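You operate a simulated robot arm through the tools that you are given. There is no shell and no other tool.

You are at the controls of a simulated robot arm. One attempt, no reset.

TASK
Strap the two pallets on the strap table at 400 N.
Fine: a spacer under the strap at each end; latch the buckle; no dents.

Only the result counts: the job must be done as asked and must still hold three seconds after the hand-in. Knocking over, shifting, dropping, spilling or breaking anything else fails it.

THE ROBOT
A 7-joint arm with a four-finger gripper, fixed in place. Base frame: the origin is at the foot of the arm, x ahead of it, y to its left, z up. Units: mm, rad, N and s.
With the tool pointing down near the work surface it reaches from about 100 to 560 mm from the base axis. Its first joint turns from -1.204 to 3.002 rad. Payload 3.67 kg.
Tool frame: the origin (TCP) lies between the finger pads and is the grasp point; the fingertips stand 28 mm ahead of it; z points along the fingers, y is the line along which they close. The gripper opens to 112 mm. The gripper's body begins 73 mm behind the TCP.
Orientation is that of the tool frame in the base frame, as a unit quaternion [x, y, z, w]. With the fingers straight down and closing along the base's y, the tool's x points along the base's -x, its y along +y and its z along -z.

THE INTERFACE
- The arm moves only by the tool play_rows. Its argument "rows" is a list of rows, each a list of 3 entries, a list of its own where there are three numbers: the shift along the base's x, y, z in units of 30 mm (1.0 is 30 mm), then the turn, a rotation vector about the base's x, y, z in units of 8 degrees (1.0 is 8 degrees), then the opening, from 0 (shut) to 1 (fully open). In form: [[[tx, ty, tz], [ax, ay, az], hand], ...]. A call has 1 to 20 rows; each row shifts and turns the commanded pose from where the row before left it. A call with a number of a shift or a turn outside -1 to 1 is refused whole. Rows are played at 5 a second. More than 50 mm and 0.15 rad between two rows, or a gripper value outside its range, and nothing of the call is played. Where a pose cannot be reached the arm comes as near as it can. A force on the tool above 50 N (or 10 N above the force at the start of the call, whichever is more), or a blocked arm, ends the call early, and 0.2 s more pass. Each finger halts on what it meets, pressing with about 28 N; the grip force reading is that of the motor and also rises with nothing between the fingers. The clock runs only during rows and for 0.2 s after the last one: add rows that do not move to give the fingers time. It gives the time, the measured TCP pose, the force on the tool (base axes), the opening and the grip force at its end, in the units of the frame above (readings bear some noise), with the torque about the TCP (base axes, N m) and any sound that the robot's microphone picked up.
- Cameras (640 x 400 px; columns grow to the right, rows downward): "scene" is fixed at [50.5, -500.2, 1269.6]; the picture's right is [0.10, -1.00, 0.00], its down [-0.74, -0.07, -0.66] and it looks along [0.66, 0.06, -0.75] (base axes); focal length 214 px, centre (320, 200). "wrist" rides on the gripper at [60, -18, -104] in the tool frame; the picture's right is [0.29, 0.96, 0.00], its down [-0.80, 0.24, -0.55] and it looks along [-0.53, 0.16, 0.83] (tool axes); focal length 234 px, centre (320, 200). There is no depth. A picture from a camera that has moved, and an enlarged one, comes with that camera's place and axes in the base frame and with its lens.
- snapshot(camera): a new picture of that camera. No time passes.
- raise_lower(by): slides the trunk up (or, below 0, down) by that many mm; the arm rides with it, the base frame stays. It gives what a move gives, with no picture.
- enlarge(camera, box): a new picture of the part [left, top, right, bottom] of that camera's present view, enlarged. No time passes.
- sign_off(): hands the job in; it is judged then, once.

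Places have to be worked out from the pictures, the camera data and where the tool is seen. Open the gripper and draw the arm clear of the work before you hand the job in, unless the task says otherwise.

The tools are called after ">>>" as name(argument=value, ...) on one line, values as JSON. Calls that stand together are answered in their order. play_rows: Moves the arm, as the interface text tells. Its arguments: {"type":"object","properties":{"rows":{"type":"array","items":{"type":"array"}}},"required":["rows"]} The other tools are called the same way: raise_lower (by) slides the trunk up or down; snapshot (camera) takes a picture; enlarge (camera, box) takes an enlarged picture of a part of a camera's view; sign_off () hands the job in.

At the start:

```text
t: 0.0
tool_pos: [836.4, -277.4, 1031.2]
orientation: [0.0, 1.0, 0.0, -0.001]
contact_force: [-0.5, 0.5, 0.8]
ft_torque: [0.0, -0.02, -0.01]
opening: 112.2
grasp_force: 0.1
trunk travel left (down, up): [-575.0, 265.0]
```

scene: 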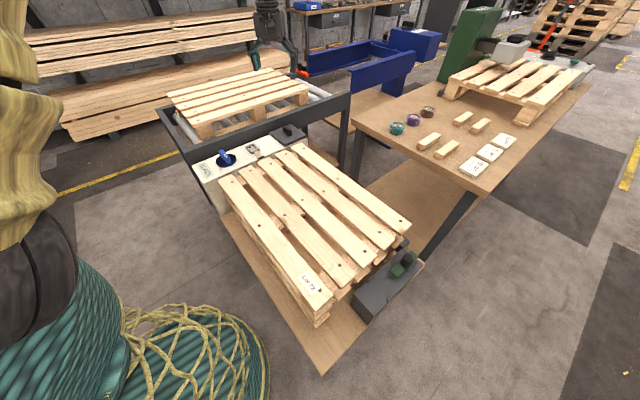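
wrist: 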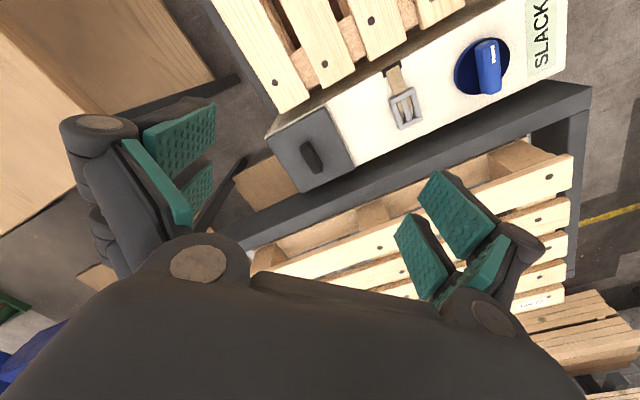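

I'll start by looking closely at the work area from both cameras.

>>> enlarge(camera="scene", box=[180, 110, 440, 330])

>>> enlarge(camera="scene", box=[350, 20, 610, 200])

>>> enlarge(camera="wrist", box=[200, 0, 640, 240])

```text
1.82 times, centred on (310, 220) of scene
camera zoom: at [50.5, -500.2, 1269.6], right [0.1, -1.0, 0.0], down [-0.74, -0.07, -0.66], along [0.66, 0.06, -0.75], focal length 390 px, centre (338, 164)
```

zoom: 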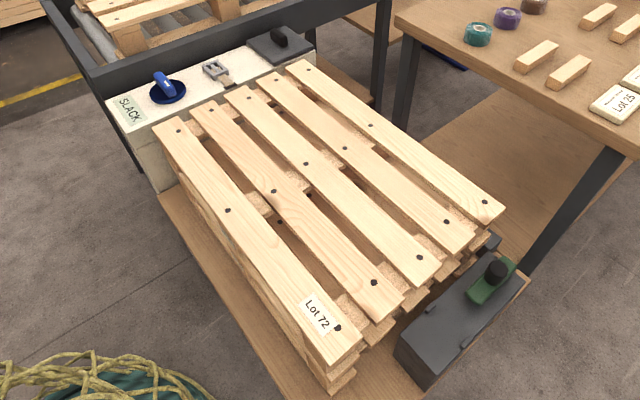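

```text
2.22 times, centred on (480, 110) of scene
camera zoom: at [50.5, -500.2, 1269.6], right [0.1, -1.0, 0.0], down [-0.74, -0.07, -0.66], along [0.66, 0.06, -0.75], focal length 477 px, centre (-36, 400)
```

zoom: 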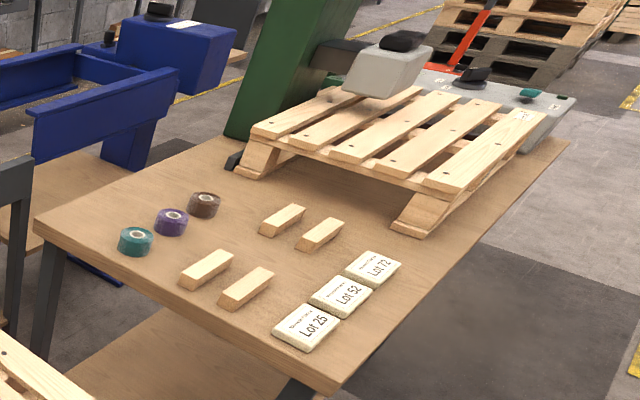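

```text
1.45 times, centred on (420, 120) of wrist
camera zoom: at [775.8, -294.5, 1136.6], right [-0.29, 0.96, 0.0], down [0.8, 0.24, 0.55], along [0.53, 0.16, -0.83], focal length 341 px, centre (174, 316)
```

zoom: 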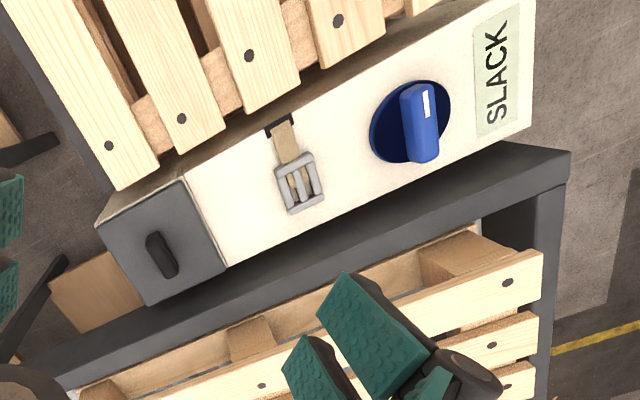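

The buckle on the white strap unit triangulates to about [824, -123, 703]. The near anchor block with the green part should be around [340, -719, ~700]. I'll look closer at each before moving.

>>> enlarge(camera="scene", box=[340, 220, 440, 330])

>>> enlarge(camera="scene", box=[180, 115, 320, 205])

>>> enlarge(camera="scene", box=[380, 90, 530, 185])

>>> enlarge(camera="scene", box=[0, 150, 280, 400])

>>> enlarge(camera="wrist", box=[260, 20, 580, 200])

```text
3.64 times, centred on (390, 275) of scene
camera zoom: at [50.5, -500.2, 1269.6], right [0.1, -1.0, 0.0], down [-0.74, -0.07, -0.66], along [0.66, 0.06, -0.75], focal length 780 px, centre (66, -73)
```

zoom: 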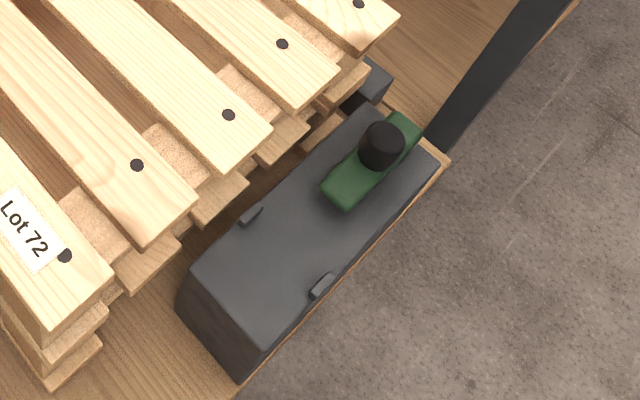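

```text
4.44 times, centred on (250, 160) of scene
camera zoom: at [50.5, -500.2, 1269.6], right [0.1, -1.0, 0.0], down [-0.74, -0.07, -0.66], along [0.66, 0.06, -0.75], focal length 953 px, centre (631, 378)
```

zoom: 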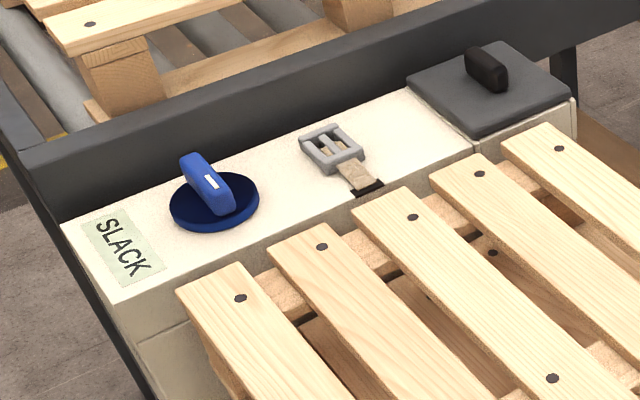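

```text
4.21 times, centred on (455, 138) of scene
camera zoom: at [50.5, -500.2, 1269.6], right [0.1, -1.0, 0.0], down [-0.74, -0.07, -0.66], along [0.66, 0.06, -0.75], focal length 903 px, centre (-248, 463)
```

zoom: 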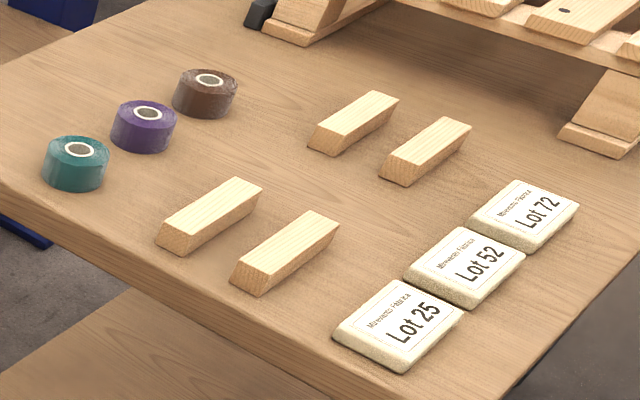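

```text
1.60 times, centred on (140, 275) of scene
camera zoom: at [50.5, -500.2, 1269.6], right [0.1, -1.0, 0.0], down [-0.74, -0.07, -0.66], along [0.66, 0.06, -0.75], focal length 343 px, centre (608, 80)
```

zoom: 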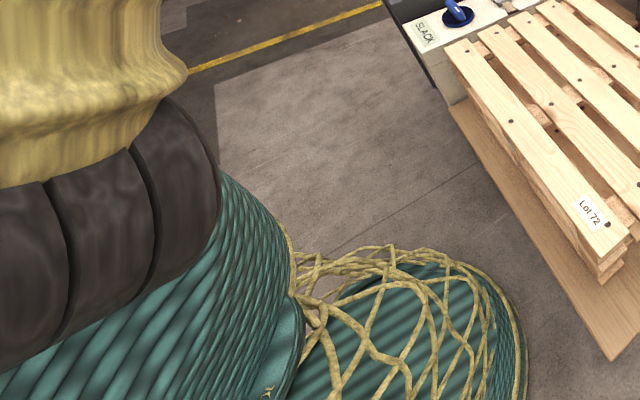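

```text
2.00 times, centred on (420, 110) of wrist
camera zoom: at [775.8, -294.5, 1136.6], right [-0.29, 0.96, 0.0], down [0.8, 0.24, 0.55], along [0.53, 0.16, -0.83], focal length 468 px, centre (120, 380)
```

zoom: 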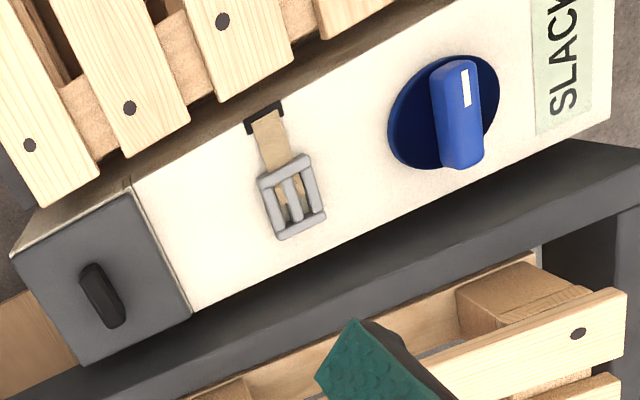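

The white unit has a "SLACK" display, a blue knob, and a buckle on a strap stub coming out of a slot. The anchor block has two nubs and a green slide with a black knob. I'll move the wrist camera over toward the anchor at the current height to get a second view.

>>> play_rows(rows=[[[-0.95, -0.75, 0], [0, 0, 0], 1], [[-0.95, -0.75, 0], [0, 0, 0], 1], [[-0.95, -0.75, 0], [0, 0, 0], 1], [[-0.95, -0.75, 0], [0, 0, 0], 1], [[-0.95, -0.75, 0], [0, 0, 0], 1], [[-0.95, -0.75, 0], [0, 0, 0], 1], [[-0.95, -0.75, 0], [0, 0, 0], 1], [[-0.95, -0.75, 0], [0, 0, 0], 1], [[-0.95, -0.75, 0], [0, 0, 0], 1], [[-0.95, -0.75, 0], [0, 0, 0], 1], [[-0.95, -0.75, 0], [0, 0, 0], 1], [[-0.95, -0.75, 0], [0, 0, 0], 1], [[-0.95, -0.75, 0], [0, 0, 0], 1], [[-0.95, -0.75, 0], [0, 0, 0], 1], [[-0.95, -0.75, 0], [0, 0, 0], 1], [[0, 0, 0], [0, 0, 0], 1], [[0, 0, 0], [0, 0, 0], 1]])

>>> snapshot(camera="wrist")

>>> snapshot(camera="scene")

```text
t: 3.6
tool_pos: [408.3, -613.3, 1032.3]
orientation: [0.001, 1.0, 0.0, 0.0]
contact_force: [-0.2, 1.3, 0.3]
ft_torque: [0.0, 0.03, -0.01]
opening: 112.1
grasp_force: 0.0
trunk travel left (down, up): [-575.0, 265.0]
```

```text
taken
camera wrist: at [347.5, -632.1, 1137.0], right [-0.29, 0.96, 0.0], down [0.8, 0.24, 0.55], along [0.53, 0.16, -0.83], focal length 234 px, centre (320, 200)
```

wrist: 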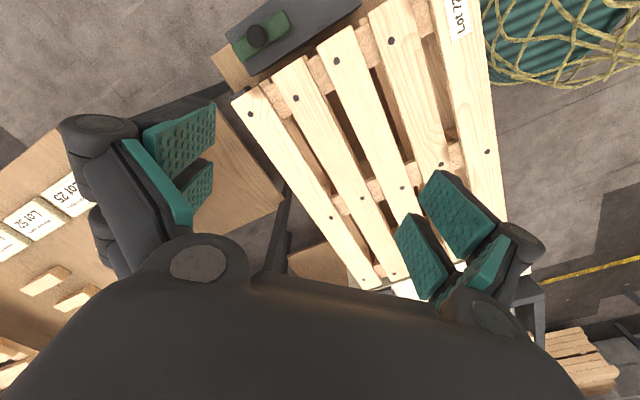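

```text
taken
```

scene: 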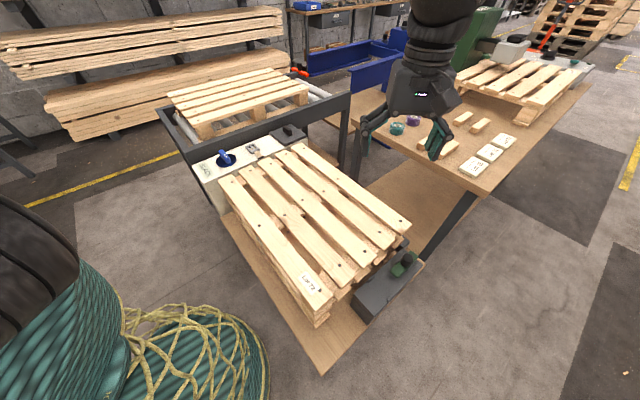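

Triangulating these views gives the latch knob at about [363, -730, 680] and the side table top at z≈800. The nearer spacers come out near [781, -842, 815] and [731, -892, 815]. Next I'll test reach toward the spacers while staying high.

>>> play_rows(rows=[[[1, -0.6, 0], [0, 0, 0], 1], [[1, -0.6, 0], [0, 0, 0], 1], [[1, -0.6, 0], [0, 0, 0], 1], [[1, -0.6, 0], [0, 0, 0], 1], [[1, -0.6, 0], [0, 0, 0], 1], [[1, -0.6, 0], [0, 0, 0], 1], [[1, -0.6, 0], [0, 0, 0], 1], [[0, 0, 0], [0, 0, 0], 1], [[0, 0, 0], [0, 0, 0], 1]])

>>> snapshot(camera="wrist")

>>> snapshot(camera="scene")

```text
t: 5.6
tool_pos: [618.6, -739.6, 1030.5]
orientation: [0.0, 1.0, 0.0, 0.0]
contact_force: [0.3, -0.4, -0.7]
ft_torque: [-0.01, 0.02, -0.01]
opening: 112.2
grasp_force: 0.0
trunk travel left (down, up): [-575.0, 265.0]
```

```text
taken
camera wrist: at [559.0, -758.7, 1135.6], right [-0.29, 0.96, 0.0], down [0.8, 0.24, 0.55], along [0.53, 0.16, -0.83], focal length 234 px, centre (320, 200)
```

wrist: 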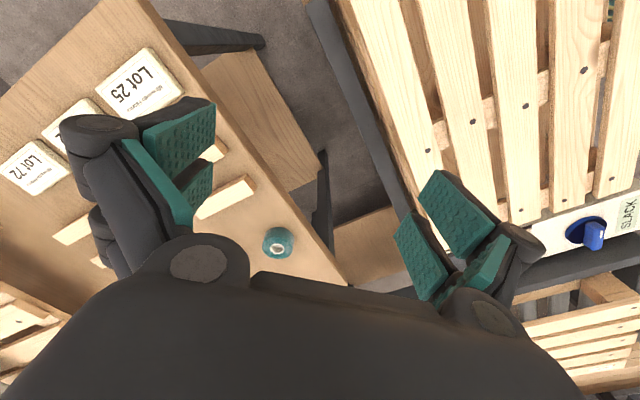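

```text
taken
```

scene: 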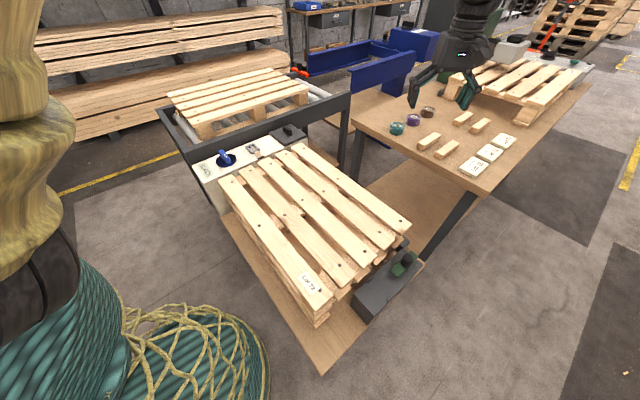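

The tool is at radius 964 with no trouble. Spacer A now looks to be near [815, -855, ~793], so I'll keep extending toward it at this height to check reach.

>>> play_rows(rows=[[[0.8, -0.5, 0], [0, 0, 0], 1], [[0.8, -0.5, 0], [0, 0, 0], 1], [[0.8, -0.5, 0], [0, 0, 0], 1], [[0.8, -0.5, 0], [0, 0, 0], 1], [[0.8, -0.5, 0], [0, 0, 0], 1], [[0.8, -0.5, 0], [0, 0, 0], 1], [[0, 0, 0], [0, 0, 0], 1], [[0, 0, 0], [0, 0, 0], 1]])

>>> snapshot(camera="wrist")

>>> snapshot(camera="scene")

```text
t: 7.4
tool_pos: [763.7, -828.7, 1032.0]
orientation: [-0.001, 1.0, 0.0, 0.0]
contact_force: [0.7, 0.1, -0.4]
ft_torque: [-0.03, 0.04, -0.02]
opening: 112.0
grasp_force: 0.0
trunk travel left (down, up): [-575.0, 265.0]
```

```text
taken
camera wrist: at [703.3, -846.2, 1137.3], right [-0.29, 0.96, 0.0], down [0.8, 0.24, 0.55], along [0.53, 0.16, -0.83], focal length 234 px, centre (320, 200)
```

wrist: 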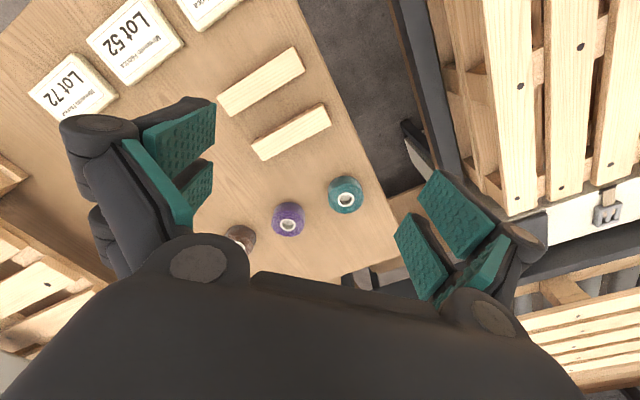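

```text
taken
```

scene: 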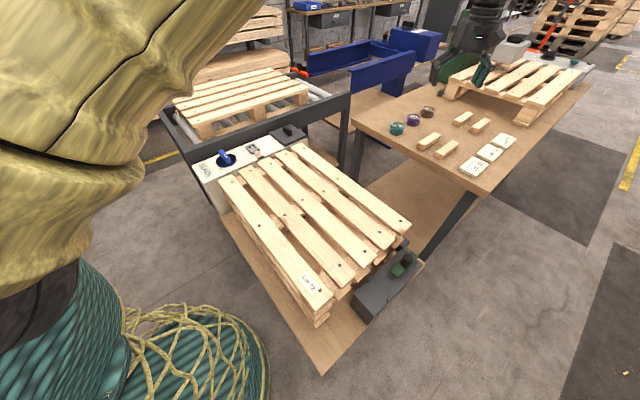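

This is radius 1127 and still reachable. Using the two wrist views, spacer A's top centre is about [820, -857, 789] and its long axis lies along (1,-1)/√2. I'll zoom in for its dimensions.

>>> enlarge(camera="wrist", box=[200, 30, 360, 170])

>>> enlarge(camera="wrist", box=[400, 0, 640, 260])

```text
2.86 times, centred on (280, 100) of wrist
camera zoom: at [703.3, -846.2, 1137.3], right [-0.29, 0.96, 0.0], down [0.8, 0.24, 0.55], along [0.53, 0.16, -0.83], focal length 669 px, centre (434, 486)
```

zoom: 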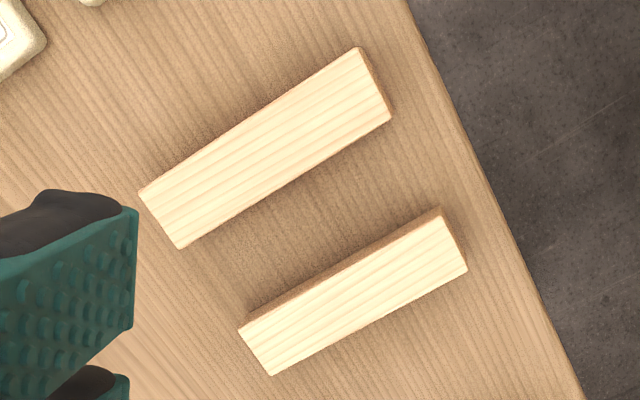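

```text
1.54 times, centred on (520, 130) of wrist
camera zoom: at [703.3, -846.2, 1137.3], right [-0.29, 0.96, 0.0], down [0.8, 0.24, 0.55], along [0.53, 0.16, -0.83], focal length 360 px, centre (12, 308)
```

zoom: 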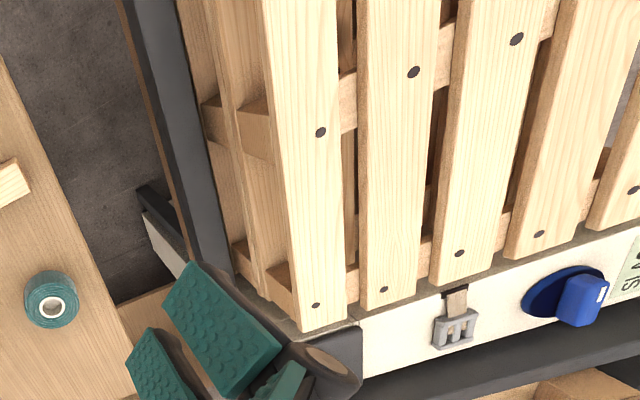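

Spacer A measures about 120 x 30 mm, centred at [823, -856] with its long axis at -45°. The strap runs along (-1,-1)/√2 from a slot at about [772, -172], and the buckle sits at [821, -123, 707]. I'll yaw the tool -45° so it closes across the spacer, move above A, and lower the trunk partway.

>>> play_rows(rows=[[[0.4, -0.2, 0], [0, 0, -1], 0.65], [[0.4, -0.2, 0], [0, 0, -1], 0.65], [[0.4, -0.2, 0], [0, 0, -1], 0.65], [[0.4, -0.2, 0], [0, 0, -1], 0.65], [[0.2, -0.1, 0], [0, 0, -1], 0.65], [[0.1, 0, 0], [0, 0, -0.6], 0.65], [[0, 0, 0], [0, 0, 0], 0.65], [[0, 0, 0], [0, 0, 0], 0.65]])

>>> snapshot(camera="wrist")

>>> snapshot(camera="scene")

```text
t: 9.2
tool_pos: [820.1, -859.6, 1029.2]
orientation: [0.381, 0.924, 0.0, -0.001]
contact_force: [0.3, 0.5, 0.1]
ft_torque: [-0.01, 0.0, 0.01]
opening: 73.0
grasp_force: 0.0
trunk travel left (down, up): [-575.0, 265.0]
```

```text
taken
camera wrist: at [764.6, -829.3, 1134.7], right [0.47, 0.88, 0.0], down [0.73, -0.39, 0.55], along [0.49, -0.26, -0.83], focal length 234 px, centre (320, 200)
```

wrist: 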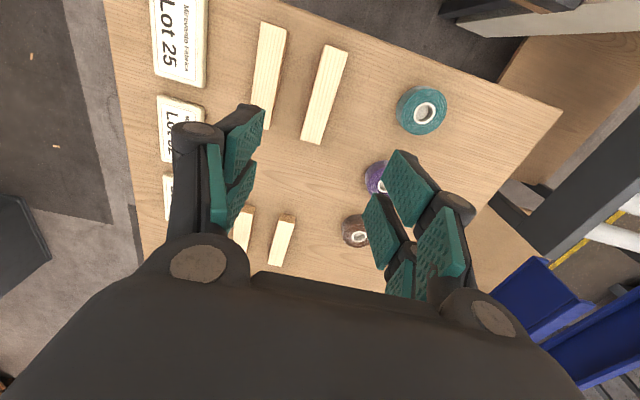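

```text
taken
```

scene: 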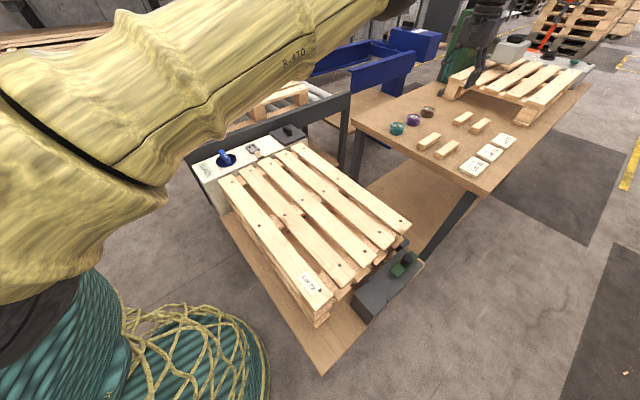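

The tool is now above spacer A with the right yaw. I'll lower the trunk in steps and watch the elbow, which is near the scene camera.

>>> raise_lower(by=-100)

>>> snapshot(camera="scene")

>>> snapshot(camera="wrist")

```text
t: 10.5
tool_pos: [819.8, -858.8, 931.4]
orientation: [0.381, 0.924, -0.001, 0.0]
contact_force: [-0.1, -0.6, -0.5]
ft_torque: [0.01, -0.02, -0.02]
opening: 73.1
grasp_force: 0.2
trunk travel left (down, up): [-475.0, 365.0]
```

```text
taken
```

scene: 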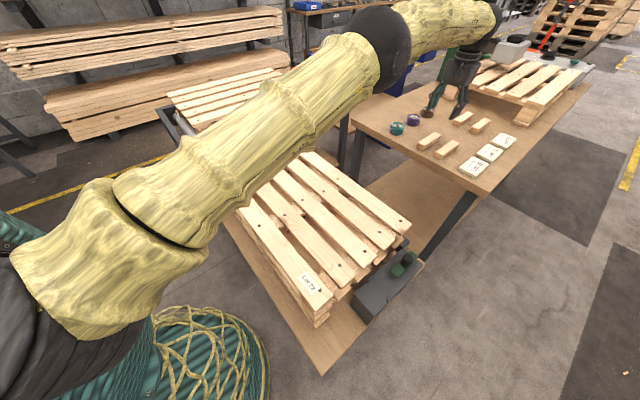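

```text
taken
camera wrist: at [764.1, -828.3, 1036.1], right [0.47, 0.88, 0.0], down [0.73, -0.39, 0.55], along [0.49, -0.26, -0.83], focal length 234 px, centre (320, 200)
```

wrist: 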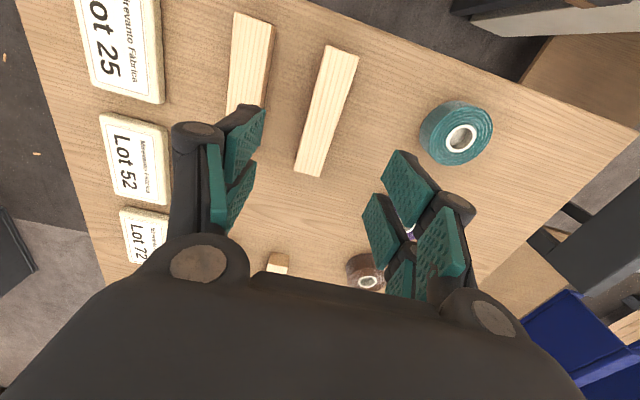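

The arm geometry is clear of everything. I'll zoom the wrist view to refine spacer A's position.

>>> enlarge(camera="wrist", box=[220, 0, 420, 190])

```text
2.11 times, centred on (320, 95) of wrist
camera zoom: at [764.1, -828.3, 1036.1], right [0.47, 0.88, 0.0], down [0.73, -0.39, 0.55], along [0.49, -0.26, -0.83], focal length 493 px, centre (320, 421)
```

zoom: 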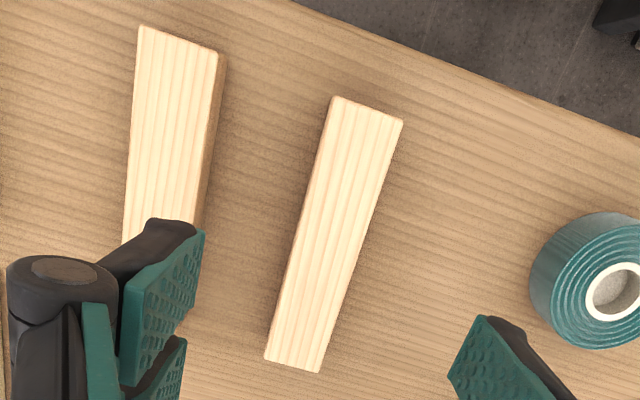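

Refined estimate: spacer A's centre is about [821.5, -856.3] with its top near z≈798. I'll centre over it and lower further.

>>> play_rows(rows=[[[0.06, 0.08, 0], [0, 0, 0.025], 0.65], [[0, 0, 0], [0, 0, 0], 0.65]])

>>> raise_lower(by=-70)

>>> snapshot(camera="wrist")

>>> snapshot(camera="scene")

```text
t: 11.1
tool_pos: [820.8, -855.7, 930.6]
orientation: [0.379, 0.925, 0.0, -0.001]
contact_force: [-0.1, -0.6, 0.1]
ft_torque: [0.03, 0.0, 0.0]
opening: 72.5
grasp_force: 0.0
trunk travel left (down, up): [-475.0, 365.0]
```

```text
t: 12.2
tool_pos: [821.7, -855.0, 861.4]
orientation: [0.379, 0.925, 0.0, 0.0]
contact_force: [-0.2, -0.2, 0.4]
ft_torque: [-0.03, -0.04, 0.02]
opening: 73.0
grasp_force: 0.0
trunk travel left (down, up): [-405.0, 435.0]
```

```text
taken
camera wrist: at [765.6, -825.9, 966.3], right [0.47, 0.88, 0.0], down [0.74, -0.39, 0.55], along [0.49, -0.26, -0.83], focal length 234 px, centre (320, 200)
```

wrist: 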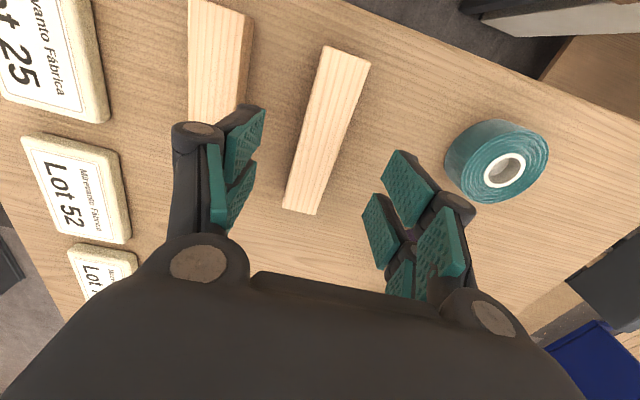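

```text
taken
```

scene: 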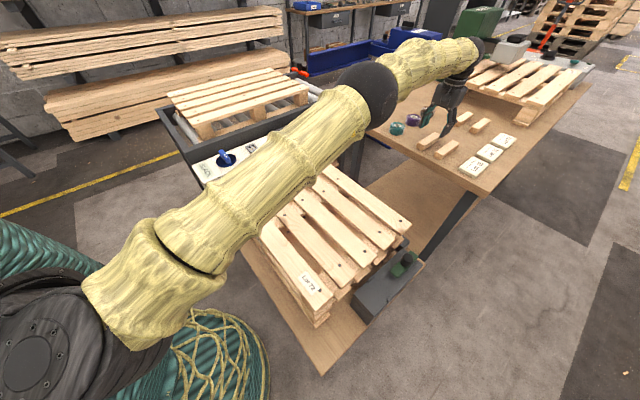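

From the scale change between the last three views, spacer A's top is at about z≈807 and its centre at [818.7, -855]. I'll nudge over and descend about 36 mm, still slightly above the table.

>>> play_rows(rows=[[[-0.1, 0, 0], [0, 0, 0], 0.65], [[0, 0, -0.4], [0, 0, 0], 0.65], [[0, 0, -0.4], [0, 0, 0], 0.65], [[0, 0, -0.4], [0, 0, 0], 0.65], [[0, 0, 0], [0, 0, 0], 0.65]])

>>> snapshot(camera="wrist")

>>> enlarge(camera="scene", box=[380, 60, 540, 190])

```text
t: 13.4
tool_pos: [817.7, -855.0, 824.7]
orientation: [0.379, 0.925, 0.0, 0.001]
contact_force: [-0.5, 0.1, 0.0]
ft_torque: [-0.01, 0.03, -0.01]
opening: 72.6
grasp_force: 0.1
trunk travel left (down, up): [-405.0, 435.0]
```

```text
taken
camera wrist: at [763.1, -826.1, 930.1], right [0.47, 0.88, 0.0], down [0.74, -0.39, 0.55], along [0.49, -0.26, -0.83], focal length 234 px, centre (320, 200)
```

wrist: 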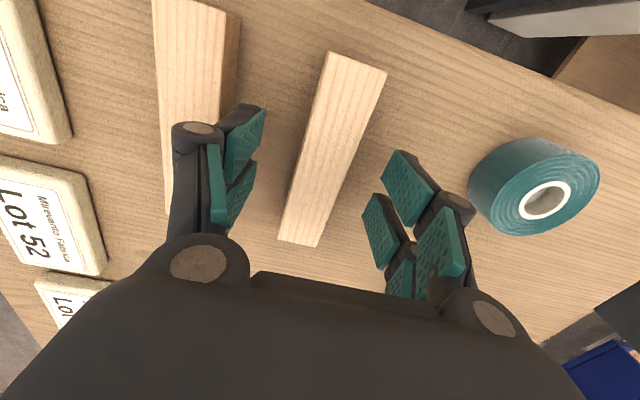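

```text
3.08 times, centred on (460, 125) of scene
camera zoom: at [50.5, -500.2, 1269.6], right [0.1, -1.0, 0.0], down [-0.74, -0.07, -0.66], along [0.66, 0.06, -0.75], focal length 660 px, centre (-111, 431)
```

zoom: 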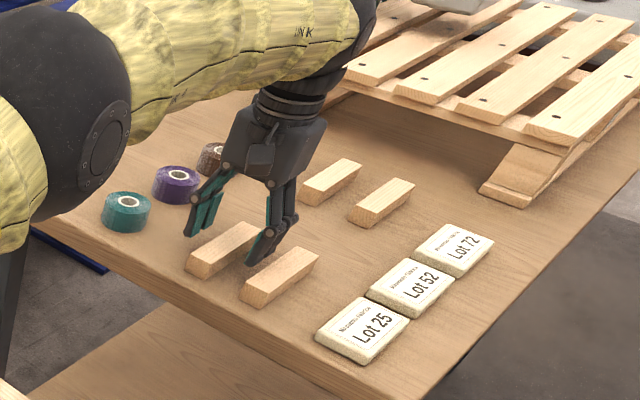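

>>> enlarge(camera="scene", box=[420, 120, 470, 165])

>>> enlarge(camera="wrist", box=[240, 30, 420, 260])

```text
8.89 times, centred on (445, 142) of scene
camera zoom: at [50.5, -500.2, 1269.6], right [0.1, -1.0, 0.0], down [-0.74, -0.07, -0.66], along [0.66, 0.06, -0.75], focal length 1906 px, centre (-791, 711)
```

zoom: 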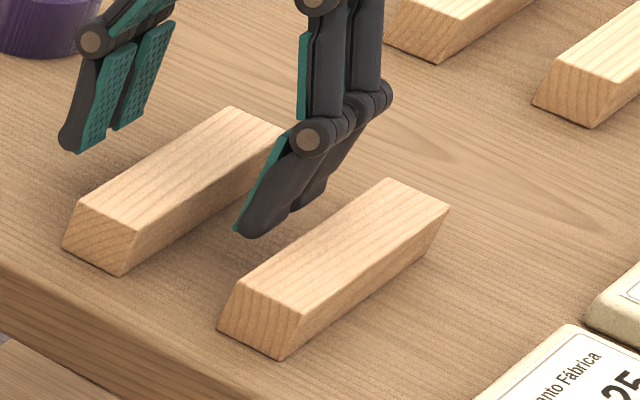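

```text
1.74 times, centred on (330, 145) of wrist
camera zoom: at [763.1, -826.1, 930.1], right [0.47, 0.88, 0.0], down [0.74, -0.39, 0.55], along [0.49, -0.26, -0.83], focal length 407 px, centre (303, 296)
```

zoom: 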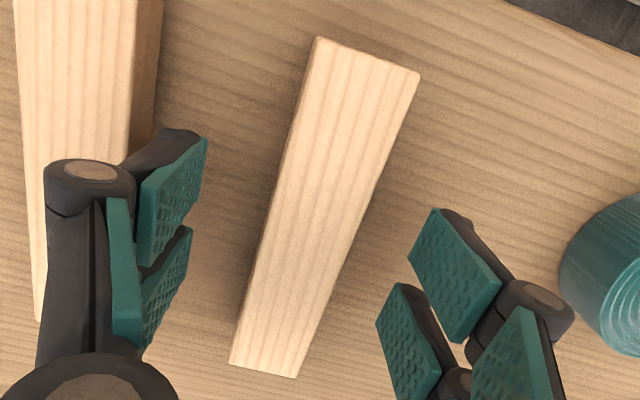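

Spacer A is about 116 x 28 x 25 mm and centred under the gripper, with the table near z≈782. I'll descend 8 mm more and close.

>>> play_rows(rows=[[[0, 0, -0.27], [0, 0, 0], 0.65], [[0, 0, 0], [0, 0, 0], 0.65], [[0, 0, 0], [0, 0, 0], 0.4], [[0, 0, 0], [0, 0, 0], 0.15], [[0, 0, 0], [0, 0, 0], 0.15], [[0, 0, 0], [0, 0, 0], 0.15]])

>>> snapshot(camera="wrist")

```text
t: 14.8
tool_pos: [819.1, -855.5, 817.4]
orientation: [0.38, 0.925, 0.001, -0.001]
contact_force: [0.0, -0.5, -0.1]
ft_torque: [-0.01, 0.01, 0.01]
opening: 29.1
grasp_force: 27.6
trunk travel left (down, up): [-405.0, 435.0]
```

```text
taken
camera wrist: at [763.3, -826.2, 921.5], right [0.47, 0.88, 0.0], down [0.74, -0.39, 0.55], along [0.49, -0.26, -0.83], focal length 234 px, centre (320, 200)
```

wrist: 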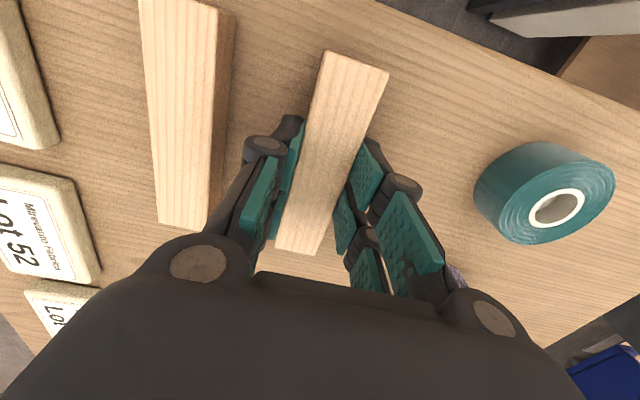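

Spacer A is gripped (opening 29.1 mm, force 27.6 N). I'll lift it with the trunk and carry it toward the far end of the pallets by the strap unit.

>>> raise_lower(by=120)

>>> play_rows(rows=[[[-0.2, 0.92, 0], [0, 0, 0], 0.15], [[-0.2, 0.92, 0], [0, 0, 0], 0.15], [[-0.2, 0.92, 0], [0, 0, 0], 0.15], [[-0.2, 0.92, 0], [0, 0, 0], 0.15], [[-0.2, 0.92, 0], [0, 0, 0], 0.15], [[-0.2, 0.92, 0], [0, 0, 0], 0.15], [[-0.2, 0.92, 0], [0, 0, 0], 0.15], [[-0.2, 0.92, 0], [0, 0, 0], 0.15], [[-0.2, 0.92, 0], [0, 0, 0], 0.15], [[-0.2, 0.92, 0], [0, 0, 0], 0.15], [[-0.2, 0.92, 0], [0, 0, 0], 0.15], [[-0.2, 0.92, 0], [0, 0, 0], 0.15], [[-0.2, 0.92, 0], [0, 0, 0], 0.15], [[-0.2, 0.92, 0], [0, 0, 0], 0.15], [[-0.2, 0.92, 0], [0, 0, 0], 0.15], [[-0.2, 0.92, 0], [0, 0, 0], 0.15], [[-0.2, 0.92, 0], [0, 0, 0], 0.15], [[-0.2, 0.92, 0], [0, 0, 0], 0.15], [[0, 0, 0], [0, 0, 0], 0.15], [[0, 0, 0], [0, 0, 0], 0.15]])

>>> snapshot(camera="wrist")

>>> snapshot(camera="scene")

```text
t: 16.3
tool_pos: [819.7, -856.2, 935.7]
orientation: [0.379, 0.925, 0.0, 0.0]
contact_force: [0.6, -0.4, -0.5]
ft_torque: [-0.01, 0.02, -0.01]
opening: 29.3
grasp_force: 27.8
trunk travel left (down, up): [-525.0, 315.0]
```

```text
t: 20.5
tool_pos: [710.5, -356.1, 938.1]
orientation: [0.38, 0.925, 0.0, 0.0]
contact_force: [0.7, 0.1, 0.5]
ft_torque: [-0.02, 0.01, 0.0]
opening: 29.5
grasp_force: 28.3
trunk travel left (down, up): [-525.0, 315.0]
```

```text
taken
camera wrist: at [655.4, -328.3, 1042.8], right [0.47, 0.88, 0.0], down [0.74, -0.39, 0.55], along [0.49, -0.26, -0.83], focal length 234 px, centre (320, 200)
```

wrist: 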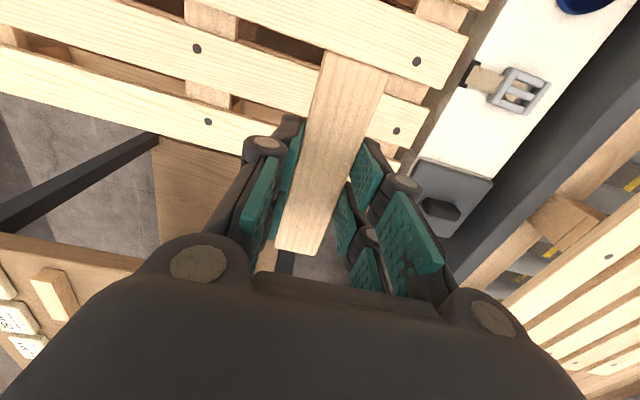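

```text
taken
```

scene: 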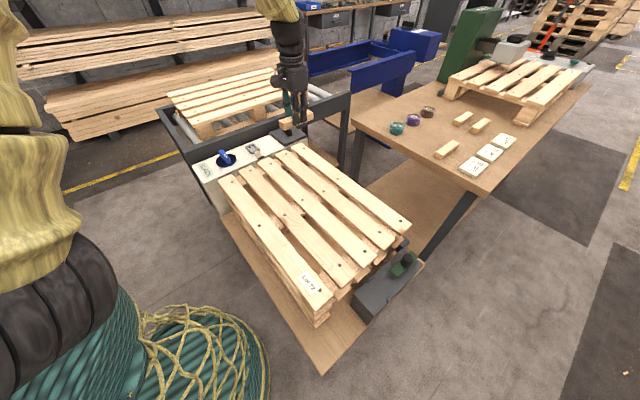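

The wrist view now shows the slot, buckle and board ends. I'll zoom in for accurate pixel coordinates.

>>> enlarge(camera="wrist", box=[340, 0, 640, 220])

>>> enlarge(camera="scene", box=[180, 110, 340, 210])

```text
1.82 times, centred on (490, 110) of wrist
camera zoom: at [655.4, -328.3, 1042.8], right [0.47, 0.88, 0.0], down [0.74, -0.39, 0.55], along [0.49, -0.26, -0.83], focal length 426 px, centre (11, 364)
```

zoom: 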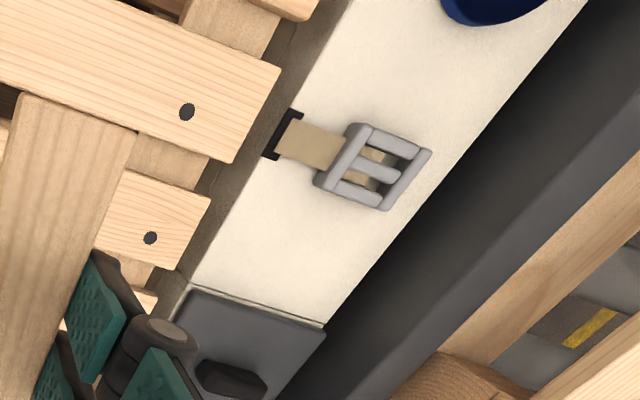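

```text
4.00 times, centred on (260, 160) of scene
camera zoom: at [50.5, -500.2, 1269.6], right [0.1, -1.0, 0.0], down [-0.74, -0.07, -0.66], along [0.66, 0.06, -0.75], focal length 858 px, centre (560, 360)
```

zoom: 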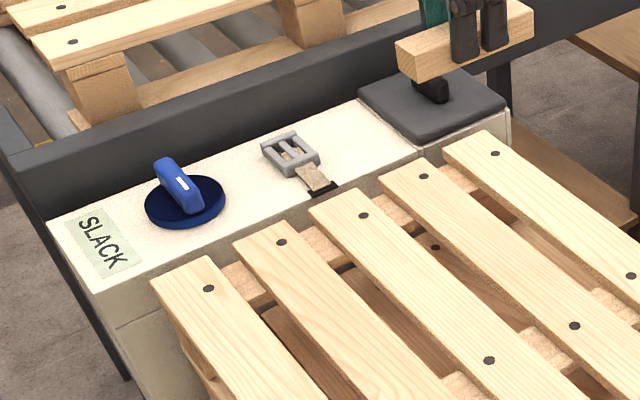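

Slot is at about [774.5, -172.4, 703], so the strap line has q=(x−y)/√2≈669. The centre board's end is at about [751, -189, ~708]. I'll aim spacer A at [742, -204], just inside the far edge, moving there high and then lowering the trunk.

>>> play_rows(rows=[[[0.174, 0.843, 0], [0, 0, 0], 0.15], [[0.174, 0.843, 0], [0, 0, 0], 0.15], [[0.174, 0.843, 0], [0, 0, 0], 0.15], [[0.174, 0.843, 0], [0, 0, 0], 0.15], [[0.174, 0.843, 0], [0, 0, 0], 0.15], [[0.174, 0.843, 0], [0, 0, 0], 0.15], [[0, 0, 0], [0, 0, 0], 0.15], [[0, 0, 0], [0, 0, 0], 0.15]])

>>> raise_lower(by=-130)

>>> snapshot(camera="wrist")

>>> enlarge(camera="scene", box=[180, 90, 340, 210])

```text
t: 22.3
tool_pos: [740.7, -205.5, 937.6]
orientation: [0.38, 0.925, 0.001, 0.0]
contact_force: [0.2, -0.4, 0.1]
ft_torque: [-0.03, -0.01, 0.03]
opening: 28.9
grasp_force: 27.9
trunk travel left (down, up): [-525.0, 315.0]
```

```text
t: 23.9
tool_pos: [742.0, -206.9, 808.5]
orientation: [0.379, 0.925, -0.001, 0.0]
contact_force: [-0.1, -0.1, 0.1]
ft_torque: [-0.05, 0.02, 0.02]
opening: 29.3
grasp_force: 28.5
trunk travel left (down, up): [-395.0, 445.0]
```

```text
taken
camera wrist: at [685.8, -177.0, 913.0], right [0.47, 0.88, 0.0], down [0.74, -0.39, 0.55], along [0.49, -0.26, -0.83], focal length 234 px, centre (320, 200)
```

wrist: 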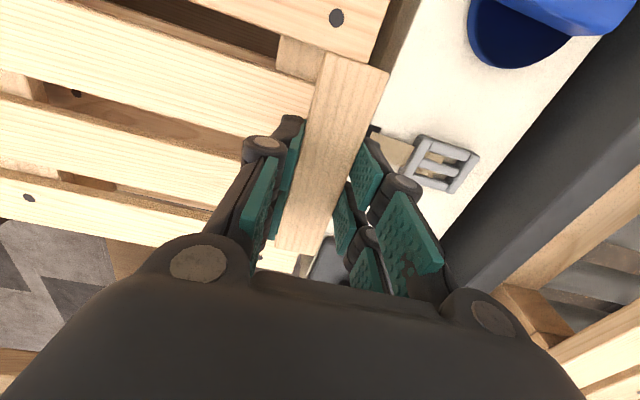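

```text
3.33 times, centred on (260, 150) of scene
camera zoom: at [50.5, -500.2, 1269.6], right [0.1, -1.0, 0.0], down [-0.74, -0.07, -0.66], along [0.66, 0.06, -0.75], focal length 715 px, centre (520, 367)
```

zoom: 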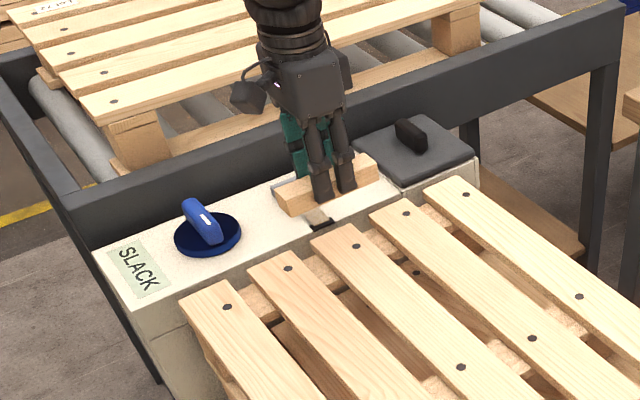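

Spacer is positioned at p≈378, with the pallet end at p≈400. I'll descend 45 mm with the arm, staying above the expected contact at TCP z≈743, and then re-check.

>>> play_rows(rows=[[[0, 0.05, -0.5], [0, 0, 0], 0.15], [[0, 0, -0.5], [0, 0, 0], 0.15], [[0, 0, -0.5], [0, 0, 0], 0.15], [[0, 0, 0], [0, 0, 0], 0.15], [[0, 0, 0], [0, 0, 0], 0.15]])

>>> snapshot(camera="wrist")

>>> enlarge(camera="scene", box=[220, 110, 320, 190])

```text
t: 25.1
tool_pos: [740.6, -204.9, 762.4]
orientation: [0.379, 0.925, -0.001, 0.001]
contact_force: [0.0, -0.1, 0.0]
ft_torque: [0.04, -0.02, -0.01]
opening: 29.3
grasp_force: 27.7
trunk travel left (down, up): [-395.0, 445.0]
```

```text
taken
camera wrist: at [686.4, -174.9, 868.0], right [0.47, 0.88, 0.0], down [0.74, -0.39, 0.55], along [0.49, -0.26, -0.83], focal length 234 px, centre (320, 200)
```

wrist: 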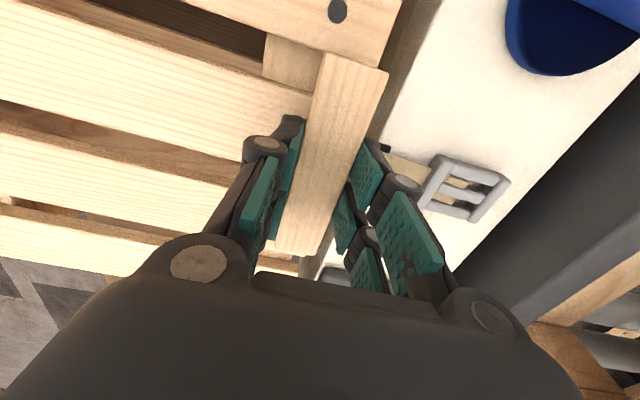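

```text
5.00 times, centred on (270, 150) of scene
camera zoom: at [50.5, -500.2, 1269.6], right [0.1, -1.0, 0.0], down [-0.74, -0.07, -0.66], along [0.66, 0.06, -0.75], focal length 1072 px, centre (570, 450)
```

zoom: 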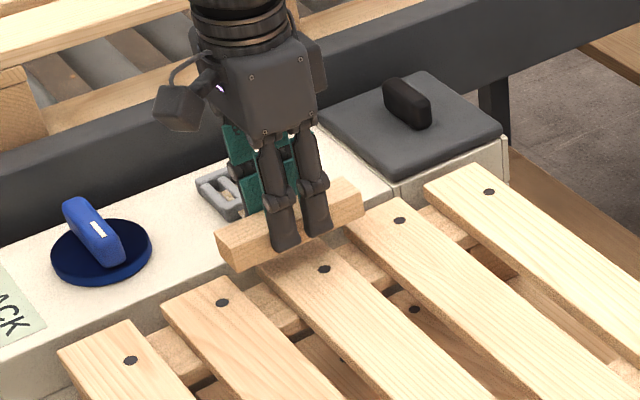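

Still clear of the board. I'll continue down in small steps and watch the force reading.

>>> play_rows(rows=[[[0, 0, -0.15], [0, 0, 0], 0.15], [[0, 0, -0.15], [0, 0, 0], 0.15], [[0, 0, -0.1], [0, 0, 0], 0.15], [[0, 0, 0], [0, 0, 0], 0.15]])

>>> enlarge(camera="scene", box=[240, 130, 310, 190])

```text
t: 26.1
tool_pos: [742.5, -203.8, 751.9]
orientation: [0.379, 0.925, 0.0, 0.0]
contact_force: [0.2, 0.8, 0.2]
ft_torque: [-0.02, -0.02, -0.01]
opening: 29.3
grasp_force: 28.0
trunk travel left (down, up): [-395.0, 445.0]
```

```text
6.67 times, centred on (275, 160) of scene
camera zoom: at [50.5, -500.2, 1269.6], right [0.1, -1.0, 0.0], down [-0.74, -0.07, -0.66], along [0.66, 0.06, -0.75], focal length 1430 px, centre (620, 467)
```

zoom: 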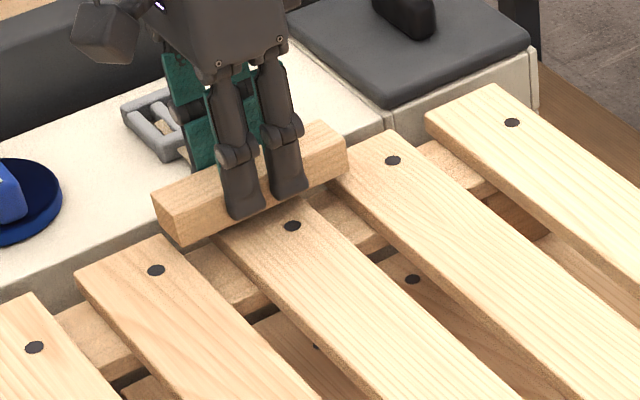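

>>> play_rows(rows=[[[0, 0, -0.1], [0, 0, 0], 0.15], [[0, 0, -0.1], [0, 0, 0], 0.15], [[0, 0, 0], [0, 0, 0], 0.15]])

```text
t: 26.9
tool_pos: [742.3, -204.4, 745.0]
orientation: [0.379, 0.925, 0.0, 0.0]
contact_force: [0.6, -0.2, 0.1]
ft_torque: [-0.01, 0.0, -0.03]
opening: 29.4
grasp_force: 27.2
trunk travel left (down, up): [-395.0, 445.0]
```

No contact yet at TCP z=745. I'll keep stepping down about 2 mm at a time.

>>> play_rows(rows=[[[0, 0, -0.08], [0, 0, 0], 0.15], [[0, 0, 0], [0, 0, 0], 0.15]])

>>> play_rows(rows=[[[0, 0, -0.08], [0, 0, 0], 0.15], [[0, 0, 0], [0, 0, 0], 0.15]])

>>> enlarge(camera="scene", box=[240, 130, 310, 190])

```text
t: 27.5
tool_pos: [741.7, -204.3, 742.3]
orientation: [0.379, 0.925, -0.001, 0.0]
contact_force: [-0.2, -0.5, 1.5]
ft_torque: [0.04, 0.07, -0.04]
opening: 29.6
grasp_force: 28.0
trunk travel left (down, up): [-395.0, 445.0]
```

```text
t: 28.1
tool_pos: [741.6, -204.1, 741.7]
orientation: [0.38, 0.925, 0.0, 0.001]
contact_force: [0.7, -2.0, 20.2]
ft_torque: [0.26, 0.35, 0.03]
opening: 29.4
grasp_force: 27.9
trunk travel left (down, up): [-395.0, 445.0]
```

```text
6.67 times, centred on (275, 160) of scene
camera zoom: at [50.5, -500.2, 1269.6], right [0.1, -1.0, 0.0], down [-0.74, -0.07, -0.66], along [0.66, 0.06, -0.75], focal length 1430 px, centre (620, 467)
```

zoom: 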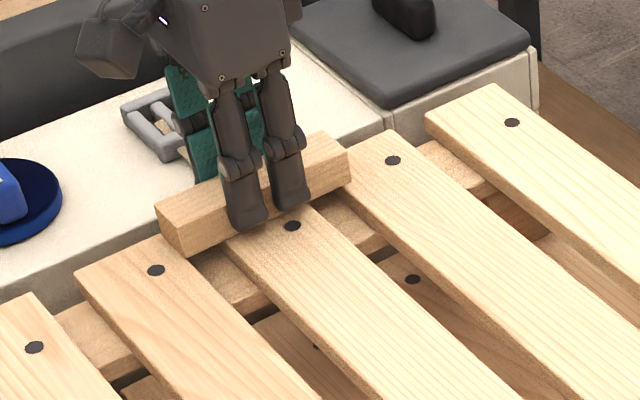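

Contact was felt at TCP z≈742 (20 N down). Before releasing I'll check whether the spacer overhangs the pallet's far edge.

>>> enlarge(camera="scene", box=[252, 142, 296, 172])

>>> enlarge(camera="wrist", box=[240, 0, 520, 280])

```text
13.33 times, centred on (274, 157) of scene
camera zoom: at [50.5, -500.2, 1269.6], right [0.1, -1.0, 0.0], down [-0.74, -0.07, -0.66], along [0.66, 0.06, -0.75], focal length 2860 px, centre (933, 773)
```

zoom: 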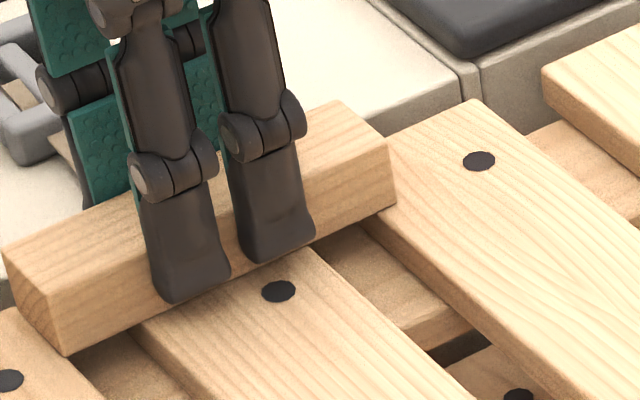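

```text
1.43 times, centred on (380, 140) of wrist
camera zoom: at [685.5, -175.4, 847.1], right [0.47, 0.88, 0.0], down [0.73, -0.39, 0.56], along [0.49, -0.26, -0.83], focal length 334 px, centre (234, 286)
```

zoom: 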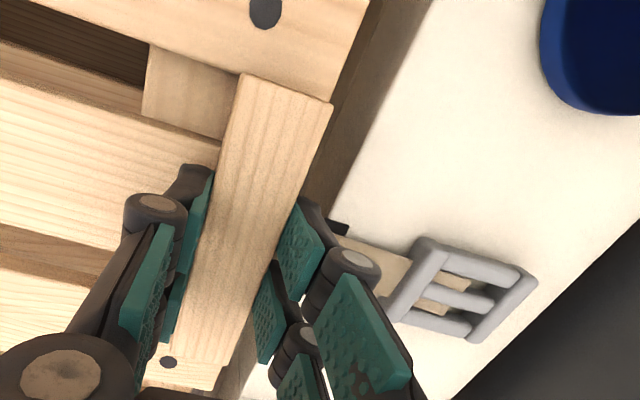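

The wrist view puts the pallet's far end at p≈397 and the spacer's outer edge at p≈392, so it sits fully on the boards. I'll ease the pressure, open, and lift straight up.

>>> play_rows(rows=[[[0, 0, 0.06], [0, 0, 0], 0.15], [[0, 0, 0], [0, 0, 0], 0.15], [[0, 0, 0], [0, 0, 0], 0.3], [[0, 0, 0], [0, 0, 0], 0.42], [[0, 0, 0], [0, 0, 0], 0.42], [[0, 0, 0.3], [0, 0, 0], 0.42], [[0, 0, 0.6], [0, 0, 0], 0.42], [[0, 0, 1], [0, 0, 0], 0.42], [[0, 0, 1], [0, 0, 0], 0.42], [[0, 0, 0], [0, 0, 0], 0.42]])

>>> snapshot(camera="wrist")

>>> enlarge(camera="scene", box=[200, 100, 320, 190])

```text
t: 30.3
tool_pos: [741.0, -205.5, 828.3]
orientation: [0.379, 0.925, 0.001, 0.0]
contact_force: [-0.9, -0.4, -0.1]
ft_torque: [0.03, 0.0, -0.03]
opening: 47.2
grasp_force: 0.1
trunk travel left (down, up): [-395.0, 445.0]
```

```text
taken
camera wrist: at [685.6, -176.2, 933.7], right [0.47, 0.88, 0.0], down [0.74, -0.39, 0.55], along [0.49, -0.26, -0.83], focal length 234 px, centre (320, 200)
```

wrist: 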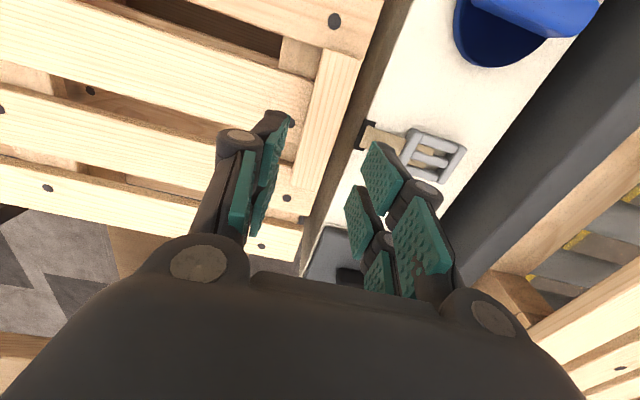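

```text
4.44 times, centred on (260, 145) of scene
camera zoom: at [50.5, -500.2, 1269.6], right [0.1, -1.0, 0.0], down [-0.74, -0.07, -0.66], along [0.66, 0.06, -0.75], focal length 953 px, centre (587, 444)
```

zoom: 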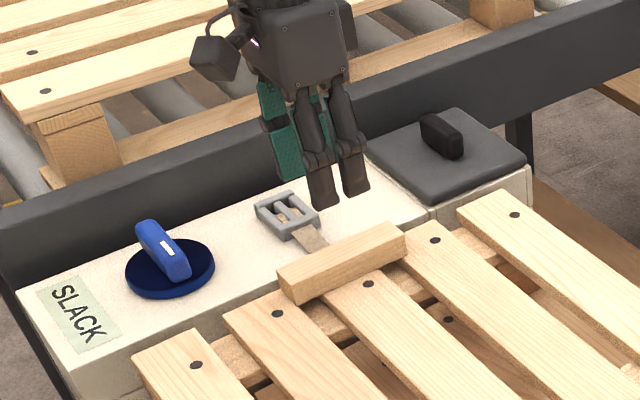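

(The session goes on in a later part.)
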